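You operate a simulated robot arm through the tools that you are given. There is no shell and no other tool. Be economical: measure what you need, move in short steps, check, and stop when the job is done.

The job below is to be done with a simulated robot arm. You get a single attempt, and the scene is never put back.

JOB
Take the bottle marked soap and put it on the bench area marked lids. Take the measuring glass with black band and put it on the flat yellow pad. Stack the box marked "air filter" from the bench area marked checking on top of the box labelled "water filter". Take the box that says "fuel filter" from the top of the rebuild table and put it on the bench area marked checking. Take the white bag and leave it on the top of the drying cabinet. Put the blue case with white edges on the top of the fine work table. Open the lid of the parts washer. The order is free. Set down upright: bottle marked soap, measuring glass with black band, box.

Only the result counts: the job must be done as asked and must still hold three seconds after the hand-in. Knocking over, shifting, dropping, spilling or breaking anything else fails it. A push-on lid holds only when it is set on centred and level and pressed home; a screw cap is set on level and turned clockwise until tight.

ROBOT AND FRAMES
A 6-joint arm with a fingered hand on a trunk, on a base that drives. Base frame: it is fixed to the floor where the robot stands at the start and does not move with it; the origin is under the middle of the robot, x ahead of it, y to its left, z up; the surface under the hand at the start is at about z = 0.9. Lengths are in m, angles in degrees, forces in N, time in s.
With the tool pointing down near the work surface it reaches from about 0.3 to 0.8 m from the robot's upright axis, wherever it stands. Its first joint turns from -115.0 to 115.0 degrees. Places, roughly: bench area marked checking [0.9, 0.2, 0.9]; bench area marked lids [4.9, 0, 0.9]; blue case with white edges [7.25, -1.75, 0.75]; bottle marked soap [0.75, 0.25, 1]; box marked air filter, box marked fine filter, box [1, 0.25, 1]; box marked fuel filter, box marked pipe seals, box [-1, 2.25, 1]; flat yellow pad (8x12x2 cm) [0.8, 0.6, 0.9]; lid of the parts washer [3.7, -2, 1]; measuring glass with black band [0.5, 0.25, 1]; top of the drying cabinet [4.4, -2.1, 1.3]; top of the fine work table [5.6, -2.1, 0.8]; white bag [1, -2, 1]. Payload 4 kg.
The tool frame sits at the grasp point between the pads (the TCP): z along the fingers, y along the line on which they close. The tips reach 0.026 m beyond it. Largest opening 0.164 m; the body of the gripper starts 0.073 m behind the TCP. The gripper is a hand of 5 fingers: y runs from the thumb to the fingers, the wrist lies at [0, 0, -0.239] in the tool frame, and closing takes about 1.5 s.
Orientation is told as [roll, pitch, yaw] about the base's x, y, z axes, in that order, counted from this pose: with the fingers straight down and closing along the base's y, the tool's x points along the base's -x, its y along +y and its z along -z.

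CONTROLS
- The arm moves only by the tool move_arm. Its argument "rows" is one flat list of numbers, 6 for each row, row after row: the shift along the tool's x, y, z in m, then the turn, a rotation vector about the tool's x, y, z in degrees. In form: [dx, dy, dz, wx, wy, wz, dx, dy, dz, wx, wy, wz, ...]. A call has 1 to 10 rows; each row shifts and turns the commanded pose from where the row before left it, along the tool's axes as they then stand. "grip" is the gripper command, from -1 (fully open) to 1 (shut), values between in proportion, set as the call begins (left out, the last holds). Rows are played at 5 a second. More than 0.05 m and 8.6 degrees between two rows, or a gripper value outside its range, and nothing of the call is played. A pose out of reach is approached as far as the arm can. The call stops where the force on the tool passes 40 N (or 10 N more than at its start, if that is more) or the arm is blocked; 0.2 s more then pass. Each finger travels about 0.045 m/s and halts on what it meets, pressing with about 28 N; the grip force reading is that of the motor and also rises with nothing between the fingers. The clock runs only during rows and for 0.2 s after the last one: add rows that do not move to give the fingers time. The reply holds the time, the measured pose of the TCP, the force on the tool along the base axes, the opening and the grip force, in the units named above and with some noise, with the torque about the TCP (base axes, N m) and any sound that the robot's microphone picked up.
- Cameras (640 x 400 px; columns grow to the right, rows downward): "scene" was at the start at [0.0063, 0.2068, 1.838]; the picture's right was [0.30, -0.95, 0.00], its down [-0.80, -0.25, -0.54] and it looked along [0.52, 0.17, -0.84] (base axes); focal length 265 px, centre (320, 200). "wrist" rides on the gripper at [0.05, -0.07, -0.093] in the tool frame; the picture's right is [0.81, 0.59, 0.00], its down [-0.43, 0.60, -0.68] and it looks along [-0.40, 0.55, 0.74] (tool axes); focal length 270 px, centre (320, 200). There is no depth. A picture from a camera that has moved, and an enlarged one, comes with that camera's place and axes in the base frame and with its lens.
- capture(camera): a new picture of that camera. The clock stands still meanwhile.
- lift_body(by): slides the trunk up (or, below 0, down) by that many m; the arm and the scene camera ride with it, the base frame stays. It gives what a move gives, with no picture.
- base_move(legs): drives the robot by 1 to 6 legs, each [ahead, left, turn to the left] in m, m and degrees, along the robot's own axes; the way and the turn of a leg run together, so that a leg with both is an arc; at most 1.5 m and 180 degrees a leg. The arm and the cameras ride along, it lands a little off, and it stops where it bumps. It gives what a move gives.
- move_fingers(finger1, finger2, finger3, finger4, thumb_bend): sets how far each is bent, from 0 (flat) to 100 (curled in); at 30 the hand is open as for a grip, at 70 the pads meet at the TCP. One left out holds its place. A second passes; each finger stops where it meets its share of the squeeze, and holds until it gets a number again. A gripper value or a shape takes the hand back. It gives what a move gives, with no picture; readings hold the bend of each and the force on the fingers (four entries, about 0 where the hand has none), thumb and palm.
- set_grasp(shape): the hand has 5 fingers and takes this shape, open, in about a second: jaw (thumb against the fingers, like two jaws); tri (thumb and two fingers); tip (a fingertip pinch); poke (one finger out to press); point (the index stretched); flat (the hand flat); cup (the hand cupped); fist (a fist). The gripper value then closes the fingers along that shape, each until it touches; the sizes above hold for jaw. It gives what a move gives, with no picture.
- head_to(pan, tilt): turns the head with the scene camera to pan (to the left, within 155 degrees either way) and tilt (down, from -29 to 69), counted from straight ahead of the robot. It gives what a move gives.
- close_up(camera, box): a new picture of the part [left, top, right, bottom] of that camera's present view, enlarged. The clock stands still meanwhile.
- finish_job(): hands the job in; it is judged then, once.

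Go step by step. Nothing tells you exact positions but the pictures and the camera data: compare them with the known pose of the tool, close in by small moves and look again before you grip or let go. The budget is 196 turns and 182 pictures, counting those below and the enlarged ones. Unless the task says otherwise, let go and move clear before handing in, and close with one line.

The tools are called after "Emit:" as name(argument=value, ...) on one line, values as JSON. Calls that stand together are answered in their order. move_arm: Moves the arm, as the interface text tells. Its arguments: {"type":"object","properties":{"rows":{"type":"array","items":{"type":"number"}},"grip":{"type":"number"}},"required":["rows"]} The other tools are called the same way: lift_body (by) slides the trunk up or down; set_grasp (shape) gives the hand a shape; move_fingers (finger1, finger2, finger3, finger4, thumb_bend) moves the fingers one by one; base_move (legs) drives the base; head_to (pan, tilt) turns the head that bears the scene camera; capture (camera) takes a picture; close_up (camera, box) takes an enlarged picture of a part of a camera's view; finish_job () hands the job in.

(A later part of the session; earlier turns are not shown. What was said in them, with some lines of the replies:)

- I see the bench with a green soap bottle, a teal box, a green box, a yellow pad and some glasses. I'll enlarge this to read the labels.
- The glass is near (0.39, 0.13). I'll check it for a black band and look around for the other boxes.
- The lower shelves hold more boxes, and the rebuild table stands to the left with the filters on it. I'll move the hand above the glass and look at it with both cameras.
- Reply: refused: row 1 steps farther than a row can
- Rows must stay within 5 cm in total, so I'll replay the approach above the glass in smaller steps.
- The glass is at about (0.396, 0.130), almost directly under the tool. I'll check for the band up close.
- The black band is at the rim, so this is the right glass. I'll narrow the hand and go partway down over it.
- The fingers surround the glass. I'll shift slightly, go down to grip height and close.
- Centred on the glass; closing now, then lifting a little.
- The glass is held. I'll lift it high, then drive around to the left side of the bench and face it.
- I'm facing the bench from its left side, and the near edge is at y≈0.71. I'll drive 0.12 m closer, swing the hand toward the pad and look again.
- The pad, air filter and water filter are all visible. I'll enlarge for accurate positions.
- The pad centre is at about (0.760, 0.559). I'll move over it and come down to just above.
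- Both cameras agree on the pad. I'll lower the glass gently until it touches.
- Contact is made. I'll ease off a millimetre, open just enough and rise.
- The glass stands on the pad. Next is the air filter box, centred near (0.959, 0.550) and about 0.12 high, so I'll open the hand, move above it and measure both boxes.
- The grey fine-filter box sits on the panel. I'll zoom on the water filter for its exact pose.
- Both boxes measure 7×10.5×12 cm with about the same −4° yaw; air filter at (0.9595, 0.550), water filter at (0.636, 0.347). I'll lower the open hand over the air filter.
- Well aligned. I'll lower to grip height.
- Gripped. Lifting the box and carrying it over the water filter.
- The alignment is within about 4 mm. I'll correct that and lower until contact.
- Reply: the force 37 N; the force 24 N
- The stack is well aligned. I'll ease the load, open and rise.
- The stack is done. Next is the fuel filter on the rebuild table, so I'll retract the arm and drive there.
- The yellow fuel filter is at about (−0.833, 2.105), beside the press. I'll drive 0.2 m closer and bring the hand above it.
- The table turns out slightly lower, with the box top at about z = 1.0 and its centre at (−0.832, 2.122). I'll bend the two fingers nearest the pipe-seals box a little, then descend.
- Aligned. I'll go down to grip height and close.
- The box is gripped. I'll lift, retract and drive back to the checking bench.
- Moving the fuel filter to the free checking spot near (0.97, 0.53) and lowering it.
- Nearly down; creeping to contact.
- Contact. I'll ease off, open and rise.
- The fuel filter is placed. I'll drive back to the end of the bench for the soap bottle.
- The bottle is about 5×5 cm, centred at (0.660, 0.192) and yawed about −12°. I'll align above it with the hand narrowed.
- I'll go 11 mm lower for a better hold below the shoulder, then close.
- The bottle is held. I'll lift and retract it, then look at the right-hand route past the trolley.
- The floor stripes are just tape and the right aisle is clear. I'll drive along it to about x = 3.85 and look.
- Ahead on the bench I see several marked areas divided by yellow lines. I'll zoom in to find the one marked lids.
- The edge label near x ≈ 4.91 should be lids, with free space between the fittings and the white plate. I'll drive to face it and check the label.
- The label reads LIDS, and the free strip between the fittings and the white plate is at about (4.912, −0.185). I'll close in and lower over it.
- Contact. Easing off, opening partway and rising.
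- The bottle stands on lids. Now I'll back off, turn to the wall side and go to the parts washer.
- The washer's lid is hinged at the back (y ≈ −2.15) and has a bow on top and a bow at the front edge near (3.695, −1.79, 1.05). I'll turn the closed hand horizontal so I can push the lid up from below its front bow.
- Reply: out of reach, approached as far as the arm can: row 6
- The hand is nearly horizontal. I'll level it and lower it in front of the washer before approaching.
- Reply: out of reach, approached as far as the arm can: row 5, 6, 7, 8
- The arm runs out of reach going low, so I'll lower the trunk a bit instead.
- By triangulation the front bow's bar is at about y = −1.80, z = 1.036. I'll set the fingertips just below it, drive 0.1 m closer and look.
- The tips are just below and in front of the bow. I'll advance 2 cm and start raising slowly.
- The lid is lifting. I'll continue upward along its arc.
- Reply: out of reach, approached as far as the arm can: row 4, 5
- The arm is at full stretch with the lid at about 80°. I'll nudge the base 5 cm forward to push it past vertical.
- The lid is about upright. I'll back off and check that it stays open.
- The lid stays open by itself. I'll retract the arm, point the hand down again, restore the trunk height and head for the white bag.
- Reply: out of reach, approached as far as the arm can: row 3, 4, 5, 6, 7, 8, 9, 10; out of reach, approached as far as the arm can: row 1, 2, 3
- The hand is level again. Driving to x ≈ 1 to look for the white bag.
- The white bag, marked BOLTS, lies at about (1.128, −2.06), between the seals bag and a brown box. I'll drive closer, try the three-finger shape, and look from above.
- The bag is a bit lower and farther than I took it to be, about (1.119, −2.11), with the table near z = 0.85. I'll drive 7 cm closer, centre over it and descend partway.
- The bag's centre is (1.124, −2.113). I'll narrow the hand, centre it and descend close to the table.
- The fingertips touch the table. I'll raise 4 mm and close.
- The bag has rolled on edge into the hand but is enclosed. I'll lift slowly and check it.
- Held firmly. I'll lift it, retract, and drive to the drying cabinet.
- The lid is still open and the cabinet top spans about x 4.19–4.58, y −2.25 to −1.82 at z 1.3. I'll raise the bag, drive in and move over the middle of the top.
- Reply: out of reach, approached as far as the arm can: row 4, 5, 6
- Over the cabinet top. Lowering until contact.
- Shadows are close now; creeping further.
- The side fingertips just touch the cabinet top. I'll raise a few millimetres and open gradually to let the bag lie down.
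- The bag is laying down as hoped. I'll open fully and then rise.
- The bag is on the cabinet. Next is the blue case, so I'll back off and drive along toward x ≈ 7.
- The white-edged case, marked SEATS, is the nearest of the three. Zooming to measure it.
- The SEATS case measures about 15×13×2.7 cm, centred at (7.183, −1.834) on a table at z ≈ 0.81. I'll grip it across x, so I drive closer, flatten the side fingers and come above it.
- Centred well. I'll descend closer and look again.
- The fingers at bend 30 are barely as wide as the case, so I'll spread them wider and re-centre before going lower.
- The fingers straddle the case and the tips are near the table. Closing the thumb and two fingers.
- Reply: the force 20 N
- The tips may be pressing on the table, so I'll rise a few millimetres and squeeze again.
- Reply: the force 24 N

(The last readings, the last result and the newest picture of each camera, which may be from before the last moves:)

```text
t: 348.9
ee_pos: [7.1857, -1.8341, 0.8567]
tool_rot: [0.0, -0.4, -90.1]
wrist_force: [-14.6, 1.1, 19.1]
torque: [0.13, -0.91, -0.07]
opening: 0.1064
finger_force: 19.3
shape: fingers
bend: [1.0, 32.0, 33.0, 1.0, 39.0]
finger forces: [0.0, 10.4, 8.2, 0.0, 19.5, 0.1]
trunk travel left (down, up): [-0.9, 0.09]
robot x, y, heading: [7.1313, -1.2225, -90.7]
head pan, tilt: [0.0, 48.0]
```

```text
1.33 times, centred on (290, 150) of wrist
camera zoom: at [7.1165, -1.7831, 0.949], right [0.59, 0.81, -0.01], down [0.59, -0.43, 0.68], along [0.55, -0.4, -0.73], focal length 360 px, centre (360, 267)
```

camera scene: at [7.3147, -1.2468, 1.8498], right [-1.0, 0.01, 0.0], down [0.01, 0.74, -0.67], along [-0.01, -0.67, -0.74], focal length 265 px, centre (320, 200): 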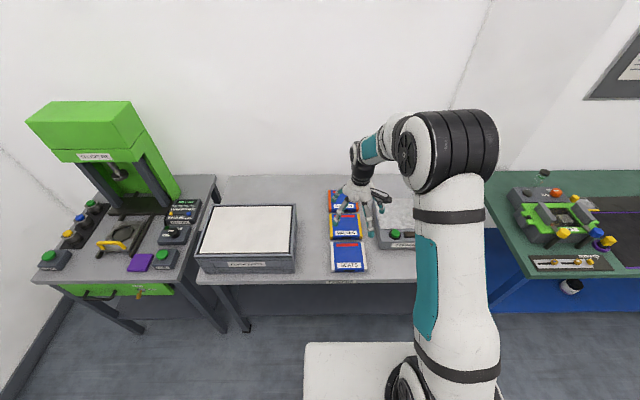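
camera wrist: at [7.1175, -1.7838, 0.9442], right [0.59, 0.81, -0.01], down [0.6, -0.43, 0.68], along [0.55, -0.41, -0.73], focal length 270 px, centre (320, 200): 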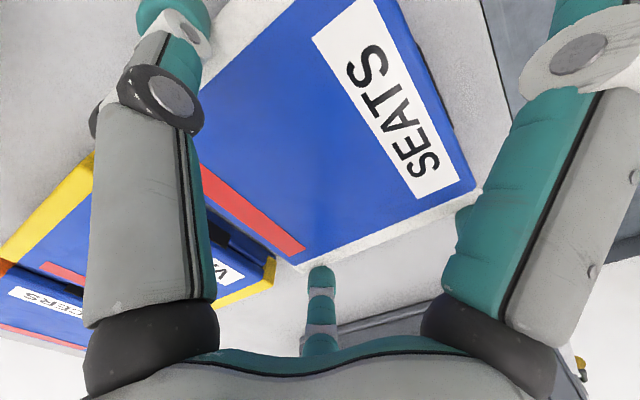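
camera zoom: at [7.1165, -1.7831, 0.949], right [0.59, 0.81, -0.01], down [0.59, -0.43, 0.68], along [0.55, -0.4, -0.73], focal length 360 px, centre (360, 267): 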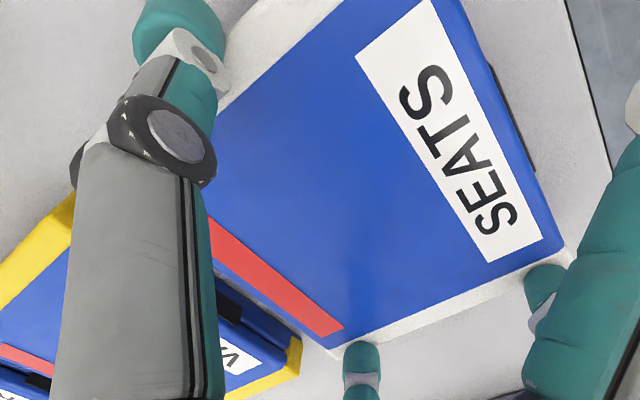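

Thumb and fingers appear to touch both side edges. I'll test with a small lift.

Emit:
move_arm(rows=[0, 0, -0.004, 0, 0, 0, 0, 0, -0.006, 0, 0, 0, 0, 0, -0.01, 0, 0, 0, 0, 0, 0, 0, 0, 0])

Emit:
close_up(camera="scene", box=[330, 220, 390, 280])

Emit:
close_up(camera="wrist", box=[100, 0, 480, 300])

```text
t: 349.9
ee_pos: [7.188, -1.8352, 0.8746]
tool_rot: [-0.1, -0.3, -90.1]
wrist_force: [0.7, 0.1, -0.7]
torque: [0.04, 0.02, -0.01]
opening: 0.0998
finger_force: 0.1
shape: fingers
bend: [1.0, 39.0, 39.0, 1.0, 51.0]
finger forces: [0.0, 0.0, 0.1, 0.0, 0.1, 0.1]
trunk travel left (down, up): [-0.9, 0.09]
robot x, y, heading: [7.1314, -1.2249, -90.7]
head pan, tilt: [0.0, 48.0]
```

```text
6.67 times, centred on (360, 250) of scene
camera zoom: at [7.3148, -1.2456, 1.8497], right [-1.0, 0.01, 0.0], down [0.01, 0.74, -0.67], along [-0.01, -0.67, -0.74], focal length 1766 px, centre (53, -133)
```

zoom: 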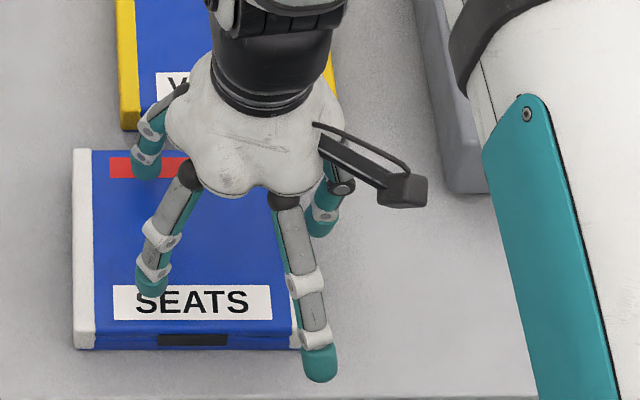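

```text
1.33 times, centred on (290, 150) of wrist
camera zoom: at [7.1184, -1.7839, 0.9676], right [0.59, 0.81, 0.0], down [0.6, -0.43, 0.68], along [0.55, -0.4, -0.73], focal length 360 px, centre (360, 267)
```

zoom: 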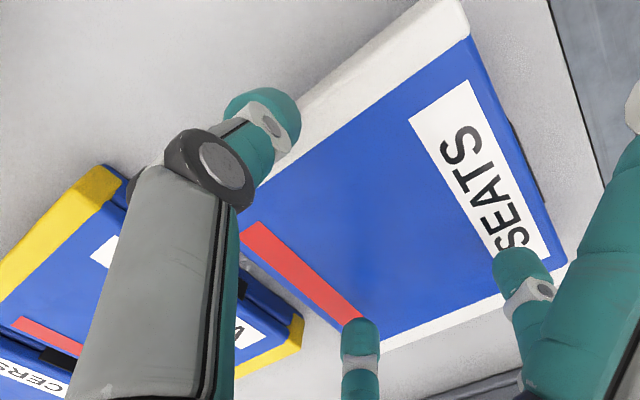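

The fingers rode over the top because the case is slightly lower than I assumed (top ≈ 0.82); it slid about 4 cm in x, now centred near 7.218. I'll rise, spread the fingers wider, re-centre and go lower this time.

Emit:
move_arm(rows=[0, 0, -0.02, 0, 0, 0, 0, 0, -0.02, 0, 0, 0, 0, 0, 0, 0, 0, 0])

Emit:
move_fingers(finger2=20, finger3=20, thumb_bend=20)

Emit:
move_arm(rows=[0, 0.021, 0, 0, 0, 0, 0, 0.02, 0, 0, 0, 0, 0, 0, 0.03, 0, 0, 0, 0, 0, 0.03, 0, 0, 0, 0, 0, 0, 0, 0, 0])

Emit:
close_up(camera="scene", box=[320, 220, 390, 280])

Emit:
close_up(camera="wrist", box=[100, 0, 480, 300])

```text
t: 350.7
ee_pos: [7.1874, -1.8346, 0.9147]
tool_rot: [-0.2, -0.3, -90.1]
wrist_force: [-0.4, 0.7, 0.6]
torque: [0.02, -0.04, 0.01]
opening: 0.1003
finger_force: 0.1
shape: fingers
bend: [1.0, 39.0, 39.0, 1.0, 51.0]
finger forces: [0.1, 0.0, 0.0, 0.0, 0.0, 0.0]
trunk travel left (down, up): [-0.9, 0.09]
robot x, y, heading: [7.1294, -1.2246, -90.5]
head pan, tilt: [0.0, 48.0]
```

```text
t: 351.7
ee_pos: [7.1879, -1.8369, 0.9154]
tool_rot: [-0.1, -0.3, -90.1]
wrist_force: [-0.3, 0.4, -0.4]
torque: [0.02, 0.01, 0.01]
opening: 0.115
finger_force: 0.1
shape: fingers
bend: [1.0, 20.0, 20.0, 1.0, 20.0]
finger forces: [0.0, 0.0, 0.0, 0.0, 0.0, 0.0]
trunk travel left (down, up): [-0.9, 0.09]
robot x, y, heading: [7.1338, -1.2227, -90.7]
head pan, tilt: [0.0, 48.0]
```

```text
t: 352.9
ee_pos: [7.2298, -1.8354, 0.8546]
tool_rot: [-0.1, -0.3, -90.1]
wrist_force: [-0.6, -0.7, 0.4]
torque: [0.02, 0.02, -0.02]
opening: 0.1148
finger_force: 0.1
shape: fingers
bend: [1.0, 20.0, 20.0, 1.0, 20.0]
finger forces: [0.0, 0.0, 0.1, 0.1, 0.1, 0.1]
trunk travel left (down, up): [-0.9, 0.09]
robot x, y, heading: [7.1287, -1.2212, -90.6]
head pan, tilt: [0.0, 48.0]
```

```text
6.67 times, centred on (355, 250) of scene
camera zoom: at [7.3144, -1.245, 1.8498], right [-1.0, 0.01, 0.0], down [0.01, 0.74, -0.67], along [-0.01, -0.67, -0.74], focal length 1766 px, centre (87, -133)
```

zoom: 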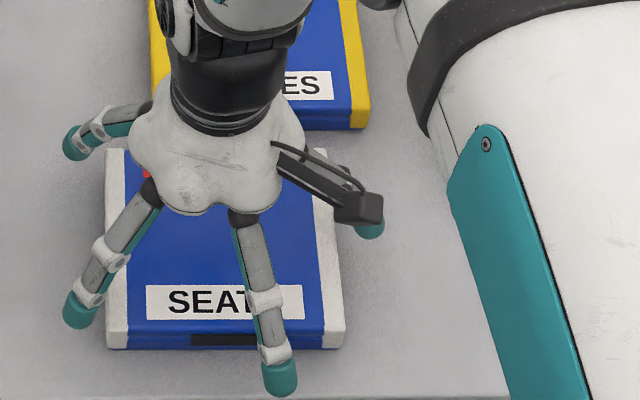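

```text
1.33 times, centred on (290, 150) of wrist
camera zoom: at [7.1596, -1.7846, 0.9474], right [0.59, 0.81, -0.01], down [0.6, -0.43, 0.68], along [0.55, -0.4, -0.73], focal length 360 px, centre (360, 267)
```

zoom: 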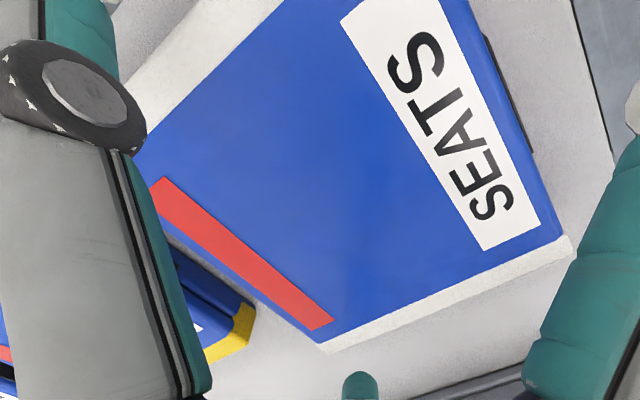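

Good clearance on both sides. Lowering gently toward the table.

Emit:
move_arm(rows=[0, 0, 0.005, 0, 0, 0, 0, 0, 0.005, 0, 0, 0, 0, 0, 0.004, 0, 0, 0, 0, 0, 0.003, 0, 0, 0, 0, 0, 0, 0, 0, 0])

```text
t: 354.1
ee_pos: [7.2291, -1.8358, 0.8382]
tool_rot: [-0.1, -0.3, -90.1]
wrist_force: [0.5, -0.1, 0.6]
torque: [0.03, 0.0, 0.0]
opening: 0.1152
finger_force: 0.1
shape: fingers
bend: [1.0, 20.0, 20.0, 1.0, 20.0]
finger forces: [0.0, 0.0, 0.0, 0.1, 0.0, 0.0]
trunk travel left (down, up): [-0.9, 0.09]
robot x, y, heading: [7.1289, -1.2278, -90.6]
head pan, tilt: [0.0, 48.0]
```

Emit:
move_arm(rows=[0, 0, 0.003, 0, 0, 0, 0, 0, 0.003, 0, 0, 0, 0, 0, 0.003, 0, 0, 0, 0, 0, 0.002, 0, 0, 0, 0, 0, 0, 0, 0, 0])

Emit:
close_up(camera="scene", box=[320, 220, 390, 280])

```text
t: 355.3
ee_pos: [7.2309, -1.8346, 0.8299]
tool_rot: [0.0, -0.6, -90.1]
wrist_force: [4.5, 12.8, 29.7]
torque: [-3.43, 1.14, -0.02]
opening: 0.1148
finger_force: 14.6
shape: fingers
bend: [1.0, 20.0, 20.0, 0.0, 20.0]
finger forces: [0.0, 0.0, 0.1, 29.9, 0.0, 0.1]
trunk travel left (down, up): [-0.9, 0.09]
robot x, y, heading: [7.1263, -1.2255, -90.8]
head pan, tilt: [0.0, 48.0]
```

```text
6.67 times, centred on (355, 250) of scene
camera zoom: at [7.3148, -1.2391, 1.8501], right [-1.0, 0.01, 0.0], down [0.01, 0.74, -0.67], along [-0.01, -0.67, -0.74], focal length 1766 px, centre (87, -133)
```

zoom: 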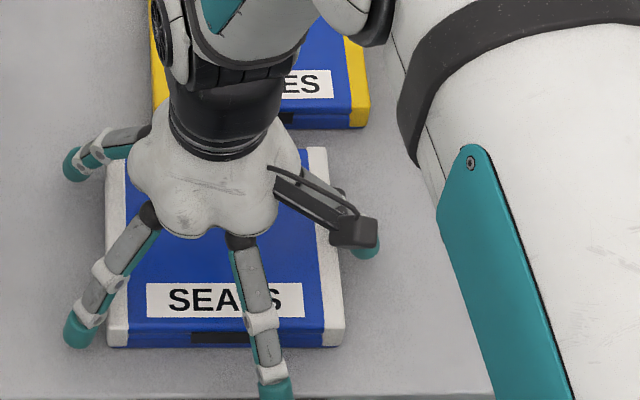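

A side finger landed on the VALVES case. I'll rise at once and see whether curling the side fingers in gets them out of the way.

Emit:
move_arm(rows=[0, 0, -0.01, 0, 0, 0, 0, 0, -0.03, 0, 0, 0, 0, 0, -0.03, 0, 0, 0, 0, 0, -0.03, 0, 0, 0, 0, 0, 0, 0, 0, 0])

Emit:
move_fingers(finger1=100, finger4=100)

Emit:
capture(camera="wrist")

Emit:
close_up(camera="scene", box=[310, 190, 410, 280])

```text
t: 356.5
ee_pos: [7.2285, -1.8366, 0.9263]
tool_rot: [0.0, -0.4, -90.0]
wrist_force: [0.4, 0.3, 0.1]
torque: [0.01, 0.0, -0.01]
opening: 0.115
finger_force: 0.1
shape: fingers
bend: [1.0, 20.0, 20.0, 0.0, 20.0]
finger forces: [0.0, 0.0, 0.1, 0.0, 0.0, 0.1]
trunk travel left (down, up): [-0.9, 0.09]
robot x, y, heading: [7.1289, -1.2237, -90.7]
head pan, tilt: [0.0, 48.0]
```

```text
t: 357.5
ee_pos: [7.2275, -1.836, 0.9255]
tool_rot: [-0.1, -0.3, -90.1]
wrist_force: [0.6, 0.0, 0.2]
torque: [0.0, -0.01, 0.04]
opening: 0.0898
finger_force: 0.1
shape: fingers
bend: [76.0, 20.0, 20.0, 75.0, 20.0]
finger forces: [0.1, 0.1, 0.1, 0.0, 0.0, 0.0]
trunk travel left (down, up): [-0.9, 0.09]
robot x, y, heading: [7.1306, -1.2234, -90.6]
head pan, tilt: [0.0, 48.0]
```

```text
28 pictures are left
camera wrist: at [7.1592, -1.7845, 1.0192], right [0.59, 0.81, -0.01], down [0.6, -0.43, 0.68], along [0.55, -0.4, -0.73], focal length 270 px, centre (320, 200)
```

wrist: 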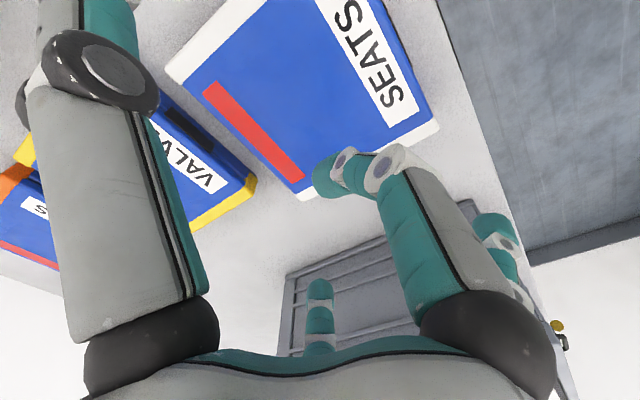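

```text
4.44 times, centred on (360, 235) of scene
camera zoom: at [7.3145, -1.2452, 1.8498], right [-1.0, 0.01, 0.0], down [0.01, 0.74, -0.67], along [-0.01, -0.67, -0.74], focal length 1177 px, centre (142, 44)
```

zoom: 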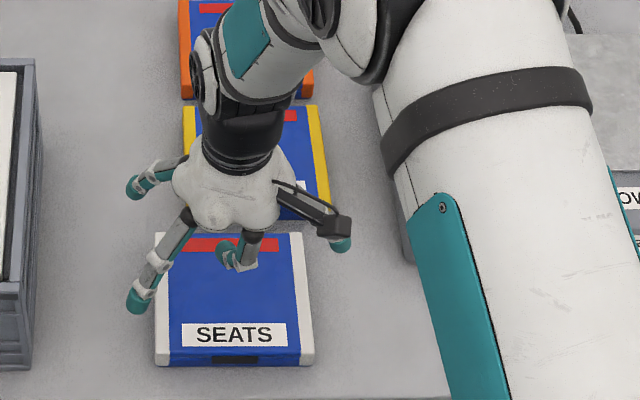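

Emit:
move_fingers(finger1=100, finger4=100)

Emit:
capture(camera="wrist")

```text
t: 358.5
ee_pos: [7.23, -1.8361, 0.9256]
tool_rot: [-0.2, -0.3, -90.0]
wrist_force: [-0.4, 0.0, 0.1]
torque: [-0.02, 0.0, 0.01]
opening: 0.09
finger_force: 0.0
shape: fingers
bend: [77.0, 20.0, 20.0, 76.0, 20.0]
finger forces: [0.1, 0.1, 0.1, 0.0, 0.0, 0.0]
trunk travel left (down, up): [-0.9, 0.09]
robot x, y, heading: [7.1289, -1.2237, -90.7]
head pan, tilt: [0.0, 48.0]
```

```text
26 pictures are left
camera wrist: at [7.1592, -1.7845, 1.0192], right [0.59, 0.81, -0.01], down [0.6, -0.43, 0.68], along [0.55, -0.4, -0.73], focal length 270 px, centre (320, 200)
```

wrist: 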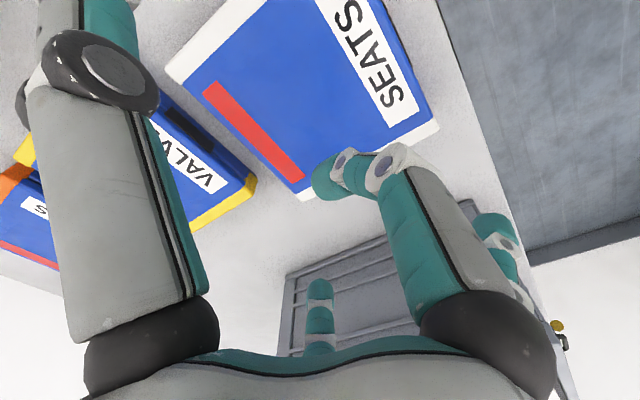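

The two curled fingers block each other. I'll flatten the near one and curl only the far one fully.

Emit:
move_fingers(finger1=0, finger4=60)

Emit:
move_fingers(finger1=0, finger4=100)

Emit:
close_up(camera="scene", box=[310, 190, 410, 280])

Emit:
capture(camera="wrist")

```text
t: 359.5
ee_pos: [7.2283, -1.8365, 0.9255]
tool_rot: [-0.2, -0.3, -90.1]
wrist_force: [0.5, 1.0, 0.7]
torque: [0.04, 0.0, 0.02]
opening: 0.1151
finger_force: 0.1
shape: fingers
bend: [1.0, 20.0, 20.0, 60.0, 20.0]
finger forces: [0.0, 0.0, 0.1, 0.0, 0.0, 0.0]
trunk travel left (down, up): [-0.9, 0.09]
robot x, y, heading: [7.1308, -1.2257, -90.5]
head pan, tilt: [0.0, 48.0]
```

```text
t: 360.5
ee_pos: [7.2298, -1.8367, 0.9261]
tool_rot: [-0.1, -0.3, -90.1]
wrist_force: [-0.1, -0.5, -0.4]
torque: [-0.03, 0.0, 0.01]
opening: 0.1151
finger_force: 0.1
shape: fingers
bend: [1.0, 20.0, 20.0, 100.0, 20.0]
finger forces: [0.1, 0.0, 0.0, 0.0, 0.1, 0.0]
trunk travel left (down, up): [-0.9, 0.09]
robot x, y, heading: [7.129, -1.2211, -90.6]
head pan, tilt: [0.0, 48.0]
```

```text
4.44 times, centred on (360, 235) of scene
camera zoom: at [7.3146, -1.2452, 1.8498], right [-1.0, 0.01, 0.0], down [0.01, 0.74, -0.67], along [-0.01, -0.67, -0.74], focal length 1177 px, centre (142, 44)
```

zoom: 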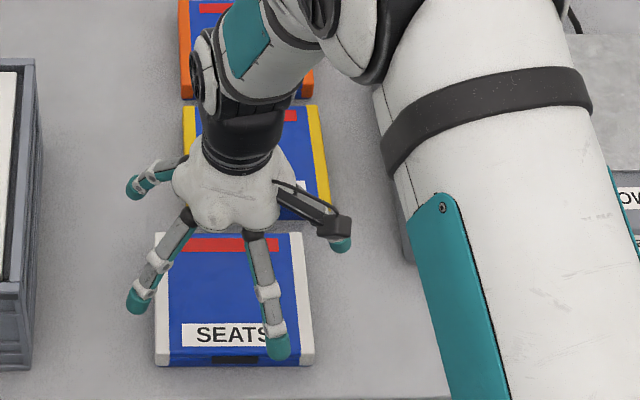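

```text
24 pictures are left
camera wrist: at [7.1592, -1.7845, 1.0192], right [0.59, 0.81, -0.01], down [0.6, -0.43, 0.68], along [0.55, -0.4, -0.73], focal length 270 px, centre (320, 200)
```

wrist: 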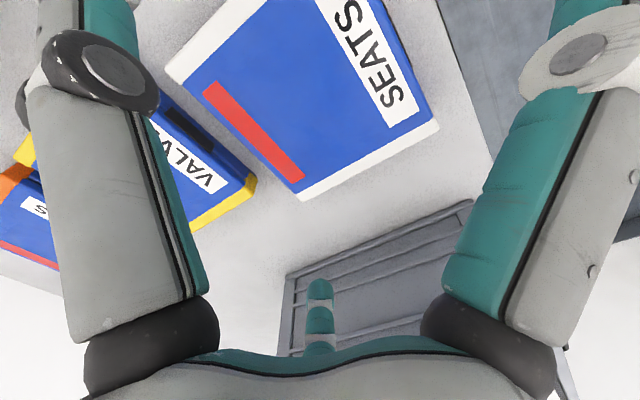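

The far finger is now tucked away. Descending again around the case, this time lower.

Emit:
move_arm(rows=[-0.006, 0, 0.03, 0, 0, 0, 0, 0, 0.03, 0, 0, 0, 0, 0, 0.015, 0, 0, 0, 0, 0, 0.006, 0, 0, 0, 0, 0, 0.004, 0, 0, 0, 0, 0, 0.003, 0, 0, 0, 0, 0, 0, 0, 0, 0])

```text
t: 362.1
ee_pos: [7.2283, -1.8422, 0.8392]
tool_rot: [-0.1, -0.3, -90.0]
wrist_force: [0.4, -0.2, 0.4]
torque: [0.0, 0.01, 0.05]
opening: 0.115
finger_force: 0.0
shape: fingers
bend: [1.0, 20.0, 20.0, 100.0, 20.0]
finger forces: [0.0, 0.0, 0.0, 0.0, 0.1, 0.0]
trunk travel left (down, up): [-0.9, 0.09]
robot x, y, heading: [7.1317, -1.2261, -90.8]
head pan, tilt: [0.0, 48.0]
```

Emit:
move_arm(rows=[0, 0, 0.003, 0, 0, 0, 0, 0, 0.003, 0, 0, 0, 0, 0, 0.002, 0, 0, 0, 0, 0, 0.002, 0, 0, 0, 0, 0, 0, 0, 0, 0])

```text
t: 363.3
ee_pos: [7.2275, -1.8407, 0.8292]
tool_rot: [-0.1, -0.3, -90.2]
wrist_force: [0.6, 0.3, 0.1]
torque: [0.0, -0.01, 0.02]
opening: 0.1149
finger_force: 0.2
shape: fingers
bend: [1.0, 20.0, 20.0, 100.0, 20.0]
finger forces: [0.0, 0.0, 0.1, 0.1, 0.0, 0.0]
trunk travel left (down, up): [-0.9, 0.09]
robot x, y, heading: [7.1275, -1.2242, -90.6]
head pan, tilt: [0.0, 48.0]
```

Emit:
move_arm(rows=[0, 0, 0.002, 0, 0, 0, 0, 0, 0.002, 0, 0, 0, 0, 0, 0.002, 0, 0, 0, 0, 0, 0, 0, 0, 0])

Emit:
close_up(camera="scene", box=[320, 210, 400, 285])

```text
t: 364.3
ee_pos: [7.2284, -1.8425, 0.8227]
tool_rot: [-0.1, -0.3, -90.0]
wrist_force: [-0.5, 0.0, 0.0]
torque: [0.0, -0.01, 0.01]
opening: 0.1152
finger_force: 0.1
shape: fingers
bend: [1.0, 20.0, 20.0, 100.0, 20.0]
finger forces: [0.0, 0.2, 0.1, 0.0, 0.0, 0.0]
trunk travel left (down, up): [-0.9, 0.09]
robot x, y, heading: [7.1336, -1.2239, -90.5]
head pan, tilt: [0.0, 48.0]
```

```text
5.33 times, centred on (360, 248) of scene
camera zoom: at [7.3145, -1.2452, 1.8498], right [-1.0, 0.01, 0.0], down [0.01, 0.74, -0.67], along [-0.01, -0.67, -0.74], focal length 1412 px, centre (107, -53)
```

zoom: 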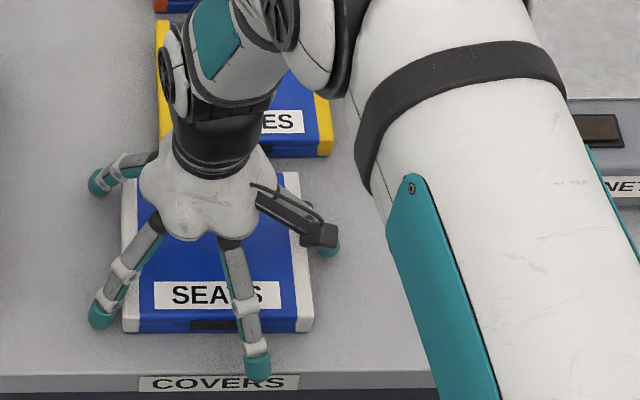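

The fingertips are beside the case and just above the table. Closing.

Emit:
move_fingers(finger2=45, finger3=45, thumb_bend=45)

Emit:
close_up(camera="scene", box=[320, 210, 400, 285])

```text
t: 365.3
ee_pos: [7.2273, -1.8421, 0.8244]
tool_rot: [-0.1, -0.4, -90.1]
wrist_force: [-7.5, -1.8, 13.2]
torque: [-0.03, 0.8, 0.08]
opening: 0.1123
finger_force: 26.7
shape: fingers
bend: [1.0, 26.0, 27.0, 100.0, 28.0]
finger forces: [0.1, 10.9, 11.1, 0.1, 31.2, 0.0]
trunk travel left (down, up): [-0.9, 0.09]
robot x, y, heading: [7.1251, -1.2234, -90.7]
head pan, tilt: [0.0, 48.0]
```

```text
5.33 times, centred on (360, 248) of scene
camera zoom: at [7.3135, -1.2439, 1.85], right [-1.0, 0.01, 0.0], down [0.01, 0.74, -0.67], along [-0.01, -0.67, -0.74], focal length 1412 px, centre (107, -53)
```

zoom: 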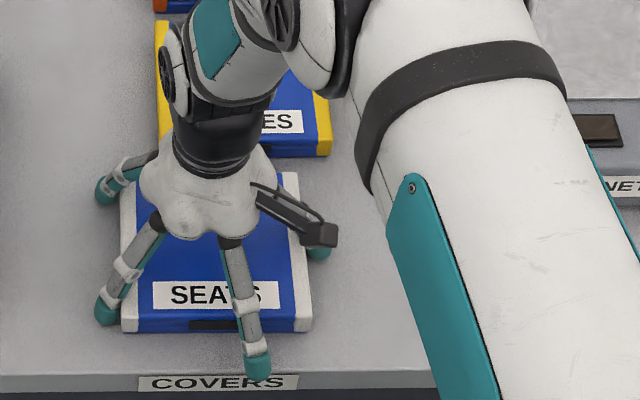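

This looks like a real squeeze on both sides. Testing a small lift.

Emit:
move_fingers(finger2=60, finger3=60, thumb_bend=60)

Emit:
move_arm(rows=[0, 0, -0.002, 0, 0, 0, 0, 0, -0.002, 0, 0, 0, 0, 0, -0.002, 0, 0, 0, 0, 0, 0, 0, 0, 0])

```text
t: 366.3
ee_pos: [7.2278, -1.8429, 0.823]
tool_rot: [-0.1, -0.3, -90.0]
wrist_force: [-10.6, -3.0, 11.6]
torque: [0.01, 0.36, 0.17]
opening: 0.1122
finger_force: 27.7
shape: fingers
bend: [1.0, 24.0, 25.0, 100.0, 42.0]
finger forces: [0.0, 11.2, 11.1, 0.0, 33.1, 0.0]
trunk travel left (down, up): [-0.9, 0.09]
robot x, y, heading: [7.1287, -1.2223, -90.7]
head pan, tilt: [0.0, 48.0]
```

```text
t: 367.3
ee_pos: [7.2287, -1.8414, 0.8281]
tool_rot: [-0.2, -0.2, -90.1]
wrist_force: [0.6, 0.7, -4.7]
torque: [-0.03, 0.0, 0.0]
opening: 0.1113
finger_force: 26.9
shape: fingers
bend: [1.0, 23.0, 24.0, 100.0, 43.0]
finger forces: [0.0, 13.2, 13.3, 0.0, 26.9, 0.1]
trunk travel left (down, up): [-0.9, 0.09]
robot x, y, heading: [7.1326, -1.2197, -90.6]
head pan, tilt: [0.0, 48.0]
```

The forces are balanced and the tool is carrying about 4 N of weight. Lifting on slowly.

Emit:
move_arm(rows=[0, 0, -0.005, 0, 0, 0, 0, 0, -0.01, 0, 0, 0, 0, 0, -0.015, 0, 0, 0, 0, 0, -0.02, 0, 0, 0, 0, 0, -0.02, 0, 0, 0, 0, 0, -0.02, 0, 0, 0, 0, 0, 0, 0, 0, 0])

Emit:
close_up(camera="scene", box=[310, 170, 430, 285])

```text
t: 368.9
ee_pos: [7.2279, -1.8429, 0.919]
tool_rot: [-0.1, -0.2, -90.1]
wrist_force: [0.2, 0.6, -4.2]
torque: [-0.03, -0.03, 0.01]
opening: 0.1117
finger_force: 26.5
shape: fingers
bend: [1.0, 23.0, 24.0, 100.0, 43.0]
finger forces: [0.0, 13.1, 13.1, 0.0, 26.8, 0.0]
trunk travel left (down, up): [-0.9, 0.09]
robot x, y, heading: [7.1327, -1.2225, -90.8]
head pan, tilt: [0.0, 48.0]
```

```text
3.48 times, centred on (370, 228) of scene
camera zoom: at [7.3147, -1.2461, 1.8497], right [-1.0, 0.01, 0.0], down [0.01, 0.74, -0.67], along [-0.01, -0.67, -0.74], focal length 921 px, centre (146, 104)
```

zoom: 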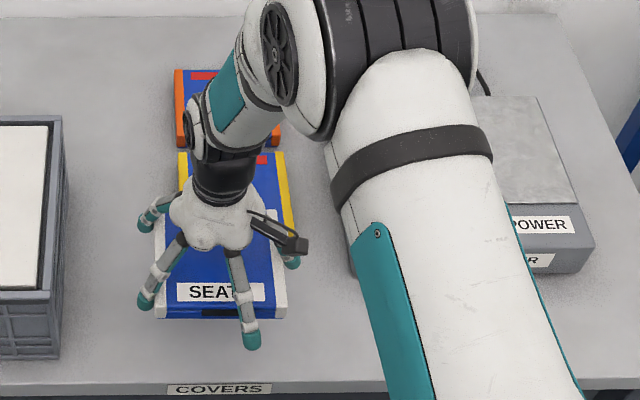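

Lifted securely. I'll raise it more and drive back to the fine work table.

Emit:
move_arm(rows=[0, 0, -0.04, 0, 0, 0, 0, 0, -0.04, 0, 0, 0, 0, 0, -0.04, 0, 0, 0, 0, 0, -0.04, 0, 0, 0, 0, 0, -0.04, 0, 0, 0, 0, 0, -0.04, 0, 0, 0])

Emit:
base_move(legs=[[-0.2, 0, 0], [0, -1.45, 0]])

Emit:
head_to(pan=0, tilt=48)

Emit:
capture(camera="scene")

```text
t: 370.3
ee_pos: [7.229, -1.8386, 1.1599]
tool_rot: [-0.1, -0.3, -90.2]
wrist_force: [0.1, 0.6, -4.0]
torque: [-0.03, 0.0, -0.01]
opening: 0.1115
finger_force: 26.8
shape: fingers
bend: [1.0, 23.0, 24.0, 100.0, 44.0]
finger forces: [0.0, 13.3, 13.3, 0.1, 26.7, 0.0]
trunk travel left (down, up): [-0.9, 0.09]
robot x, y, heading: [7.1292, -1.2247, -90.5]
head pan, tilt: [0.0, 48.0]
```

```text
t: 378.7
ee_pos: [5.7836, -1.6295, 1.1591]
tool_rot: [-0.2, -0.4, -89.6]
wrist_force: [-0.3, 0.0, -4.5]
torque: [-0.04, -0.03, 0.04]
opening: 0.1114
finger_force: 26.6
shape: fingers
bend: [1.0, 23.0, 24.0, 100.0, 44.0]
finger forces: [0.0, 13.2, 13.0, 0.1, 26.6, 0.0]
trunk travel left (down, up): [-0.9, 0.09]
robot x, y, heading: [5.6806, -1.0159, -89.9]
head pan, tilt: [0.0, 48.0]
```

```text
t: 379.3
ee_pos: [5.7828, -1.6297, 1.1582]
tool_rot: [-0.1, -0.3, -89.5]
wrist_force: [-0.5, -0.3, -3.5]
torque: [-0.02, 0.0, 0.0]
opening: 0.1114
finger_force: 26.1
shape: fingers
bend: [1.0, 23.0, 24.0, 100.0, 44.0]
finger forces: [0.0, 13.0, 13.1, 0.1, 26.6, 0.0]
trunk travel left (down, up): [-0.9, 0.09]
robot x, y, heading: [5.6795, -1.0107, -90.1]
head pan, tilt: [0.0, 48.0]
```

```text
20 pictures are left
camera scene: at [5.8631, -1.0343, 1.8498], right [-1.0, 0.0, 0.0], down [0.0, 0.74, -0.67], along [0.0, -0.67, -0.74], focal length 265 px, centre (320, 200)
```

scene: 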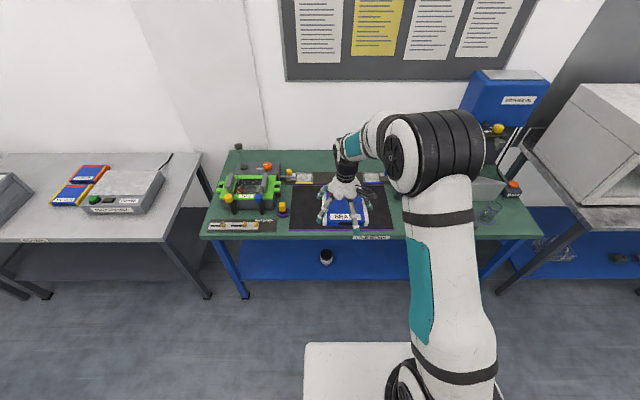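

The black mat on the fine work table is free, roughly x 5.53–6.0, y −2.07 to −1.78. I'll move over its middle and lower.

Emit:
base_move(legs=[[0.2, 0, 0]])

Emit:
move_arm(rows=[-0.04, 0, 0, 0, 0, 0, -0.04, 0, 0, 0, 0, 0, 0, 0, 0.045, 0, 0, 0, 0, 0, 0.045, 0, 0, 0, 0, 0, 0.045, 0, 0, 0, 0, 0, 0.045, 0, 0, 0, 0, 0, 0.045, 0, 0, 0, 0, 0, 0.02, 0, 0, 0, 0, 0, 0, 0, 0, 0])

Emit:
close_up(camera="scene", box=[260, 170, 440, 290])

```text
t: 380.9
ee_pos: [5.7846, -1.8296, 1.1589]
tool_rot: [-0.1, -0.1, -89.5]
wrist_force: [0.4, -0.7, -4.2]
torque: [-0.03, -0.01, -0.01]
opening: 0.1112
finger_force: 26.8
shape: fingers
bend: [1.0, 23.0, 24.0, 100.0, 44.0]
finger forces: [0.0, 13.0, 13.0, 0.0, 26.6, 0.1]
trunk travel left (down, up): [-0.9, 0.09]
robot x, y, heading: [5.6773, -1.216, -89.9]
head pan, tilt: [0.0, 48.0]
```

```text
t: 382.9
ee_pos: [5.7834, -1.91, 0.9126]
tool_rot: [-0.1, -0.3, -89.5]
wrist_force: [0.2, -0.3, -3.6]
torque: [-0.01, -0.03, 0.0]
opening: 0.1113
finger_force: 26.5
shape: fingers
bend: [1.0, 23.0, 24.0, 100.0, 44.0]
finger forces: [0.0, 13.2, 13.1, 0.1, 26.5, 0.1]
trunk travel left (down, up): [-0.9, 0.09]
robot x, y, heading: [5.68, -1.2101, -90.3]
head pan, tilt: [0.0, 48.0]
```

```text
3.33 times, centred on (350, 230) of scene
camera zoom: at [5.8626, -1.2343, 1.8498], right [-1.0, 0.0, 0.0], down [0.0, 0.74, -0.67], along [0.0, -0.67, -0.74], focal length 883 px, centre (220, 100)
```

zoom: 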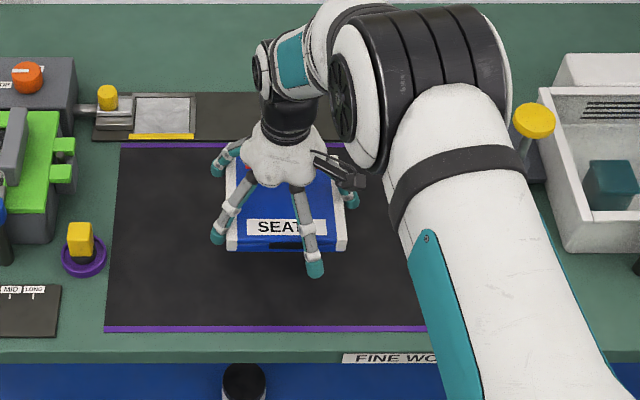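

The spot is clear and the label reads FINE WORK. Lowering to contact.

Emit:
move_arm(rows=[0, 0, 0.02, 0, 0, 0, 0, 0, 0.015, 0, 0, 0, 0, 0, 0.008, 0, 0, 0, 0, 0, 0.005, 0, 0, 0, 0, 0, 0.004, 0, 0, 0, 0, 0, 0.003, 0, 0, 0, 0, 0, 0, 0, 0, 0])

```text
t: 384.5
ee_pos: [5.7838, -1.9115, 0.8594]
tool_rot: [-0.2, -0.3, -89.5]
wrist_force: [-0.4, -0.5, -5.0]
torque: [-0.04, -0.01, -0.01]
opening: 0.1111
finger_force: 25.8
shape: fingers
bend: [1.0, 23.0, 24.0, 100.0, 44.0]
finger forces: [0.0, 13.1, 13.0, 0.1, 26.5, 0.0]
trunk travel left (down, up): [-0.9, 0.09]
robot x, y, heading: [5.6785, -1.2138, -89.8]
head pan, tilt: [0.0, 48.0]
```

Emit:
move_arm(rows=[0, 0, 0.003, 0, 0, 0, 0, 0, 0.003, 0, 0, 0, 0, 0, 0.003, 0, 0, 0, 0, 0, 0.002, 0, 0, 0, 0, 0, 0.002, 0, 0, 0, 0, 0, 0.002, 0, 0, 0, 0, 0, 0, 0, 0, 0])

```text
t: 386.1
ee_pos: [5.7831, -1.911, 0.8453]
tool_rot: [0.0, -0.4, -89.5]
wrist_force: [0.5, -0.5, -0.1]
torque: [0.05, 0.21, 0.01]
opening: 0.1112
finger_force: 26.6
shape: fingers
bend: [1.0, 23.0, 24.0, 100.0, 44.0]
finger forces: [0.1, 13.4, 13.0, 0.0, 27.3, 0.0]
trunk travel left (down, up): [-0.9, 0.09]
robot x, y, heading: [5.6761, -1.2177, -90.2]
head pan, tilt: [0.0, 48.0]
```

Emit:
move_arm(rows=[0, 0, 0.001, 0, 0, 0, 0, 0, 0.0005, 0, 0, 0, 0, 0, 0, 0, 0, 0])

Emit:
move_fingers(finger2=15, finger3=15, thumb_bend=15)

Emit:
close_up(camera="scene", box=[280, 190, 400, 270])

```text
t: 386.9
ee_pos: [5.7835, -1.9103, 0.844]
tool_rot: [-0.1, -0.3, -89.5]
wrist_force: [0.4, -0.5, 7.8]
torque: [0.02, 0.96, 0.0]
opening: 0.1117
finger_force: 27.8
shape: fingers
bend: [1.0, 23.0, 24.0, 100.0, 44.0]
finger forces: [0.0, 13.5, 12.9, 0.0, 29.4, 0.0]
trunk travel left (down, up): [-0.9, 0.09]
robot x, y, heading: [5.6784, -1.214, -90.0]
head pan, tilt: [0.0, 48.0]
```

```text
t: 387.9
ee_pos: [5.7832, -1.9102, 0.8422]
tool_rot: [-0.1, -0.3, -89.4]
wrist_force: [-0.4, 0.0, 0.4]
torque: [0.0, 0.03, 0.0]
opening: 0.1178
finger_force: 0.0
shape: fingers
bend: [1.0, 15.0, 15.0, 100.0, 15.0]
finger forces: [0.0, 0.1, 0.1, 0.0, 0.0, 0.0]
trunk travel left (down, up): [-0.9, 0.09]
robot x, y, heading: [5.6776, -1.2131, -89.9]
head pan, tilt: [0.0, 48.0]
```

```text
5.00 times, centred on (340, 230) of scene
camera zoom: at [5.8624, -1.2338, 1.8498], right [-1.0, 0.0, 0.0], down [0.0, 0.74, -0.67], along [0.0, -0.67, -0.74], focal length 1324 px, centre (220, 50)
```

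zoom: 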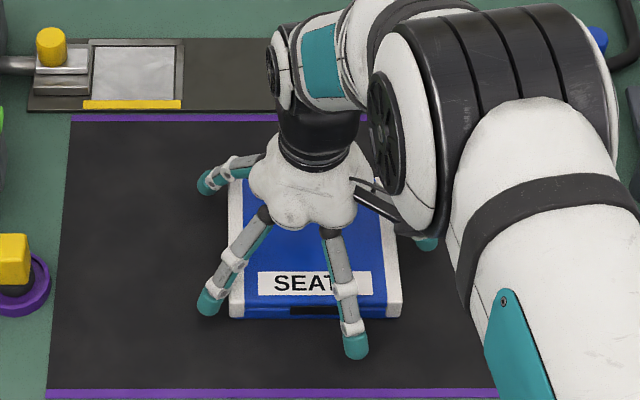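

Released. Rising straight up and backing away.

Emit:
move_arm(rows=[0, 0, -0.01, 0, 0, 0, 0, 0, -0.02, 0, 0, 0, 0, 0, -0.04, 0, 0, 0, 0, 0, -0.04, 0, 0, 0, 0, 0, -0.045, 0, 0, 0, 0, 0, -0.045, 0, 0, 0, 0, 0, -0.045, 0, 0, 0, 0, 0, -0.045, 0, 0, 0])

Emit:
base_move(legs=[[-0.2, 0, 0]])

Emit:
capture(camera="scene")

Emit:
head_to(pan=-55, tilt=25)

Emit:
capture(camera="scene")

```text
t: 389.7
ee_pos: [5.7836, -1.9078, 1.1333]
tool_rot: [-0.1, -0.1, -89.5]
wrist_force: [0.1, -0.1, -0.2]
torque: [0.03, 0.03, 0.01]
opening: 0.118
finger_force: 0.0
shape: fingers
bend: [1.0, 15.0, 15.0, 100.0, 15.0]
finger forces: [0.0, 0.0, 0.0, 0.0, 0.0, 0.0]
trunk travel left (down, up): [-0.9, 0.09]
robot x, y, heading: [5.675, -1.2149, -90.1]
head pan, tilt: [0.0, 48.0]
```

```text
t: 391.3
ee_pos: [5.7834, -1.7082, 1.1336]
tool_rot: [-0.1, -0.3, -89.6]
wrist_force: [0.8, 0.0, 0.4]
torque: [-0.04, -0.02, 0.0]
opening: 0.1178
finger_force: 0.0
shape: fingers
bend: [1.0, 15.0, 15.0, 100.0, 15.0]
finger forces: [0.0, 0.1, 0.0, 0.0, 0.1, 0.0]
trunk travel left (down, up): [-0.9, 0.09]
robot x, y, heading: [5.6801, -1.0135, -90.1]
head pan, tilt: [0.0, 48.0]
```

```text
17 pictures are left
camera scene: at [5.863, -1.0315, 1.8498], right [-1.0, 0.0, 0.0], down [0.0, 0.74, -0.67], along [0.0, -0.67, -0.74], focal length 265 px, centre (320, 200)
```

scene: 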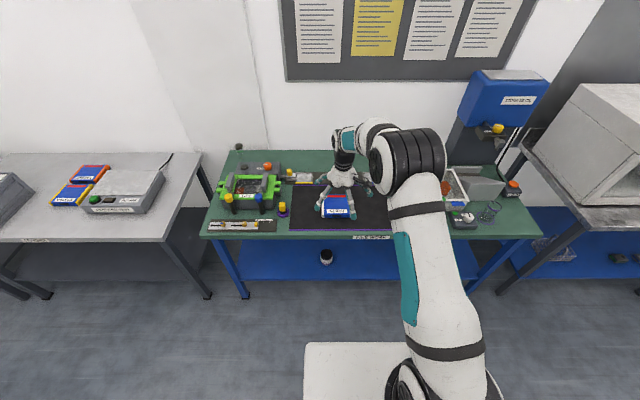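

```text
t: 392.6
ee_pos: [5.7849, -1.7099, 1.133]
tool_rot: [-0.1, -0.3, -89.6]
wrist_force: [0.2, 0.0, -0.8]
torque: [0.03, -0.01, 0.04]
opening: 0.118
finger_force: 0.1
shape: fingers
bend: [1.0, 15.0, 15.0, 100.0, 15.0]
finger forces: [0.1, 0.1, 0.1, 0.0, 0.0, 0.1]
trunk travel left (down, up): [-0.9, 0.09]
robot x, y, heading: [5.6761, -1.0127, -90.2]
head pan, tilt: [-55.0, 25.0]
```

```text
16 pictures are left
camera scene: at [5.7876, -1.007, 1.8845], right [-0.57, 0.82, 0.0], down [0.35, 0.24, -0.91], along [-0.74, -0.52, -0.42], focal length 265 px, centre (320, 200)
```

scene: 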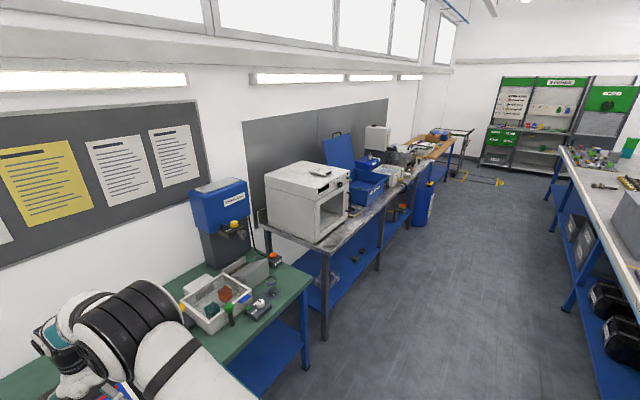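

The case lies on the fine work table, the bag is on the cabinet, the washer lid stands open, and the neighbouring VALVES case measures where it was. The hand is clear, so I'm handing in.

Emit:
finish_job()

```text
The job is handed in.
```

I finished all seven parts of the job and handed it in with the hand clear; the verdict has not come back. At one point a fingertip pressed down on the VALVES case next to the blue case, but its position measured the same before and after.
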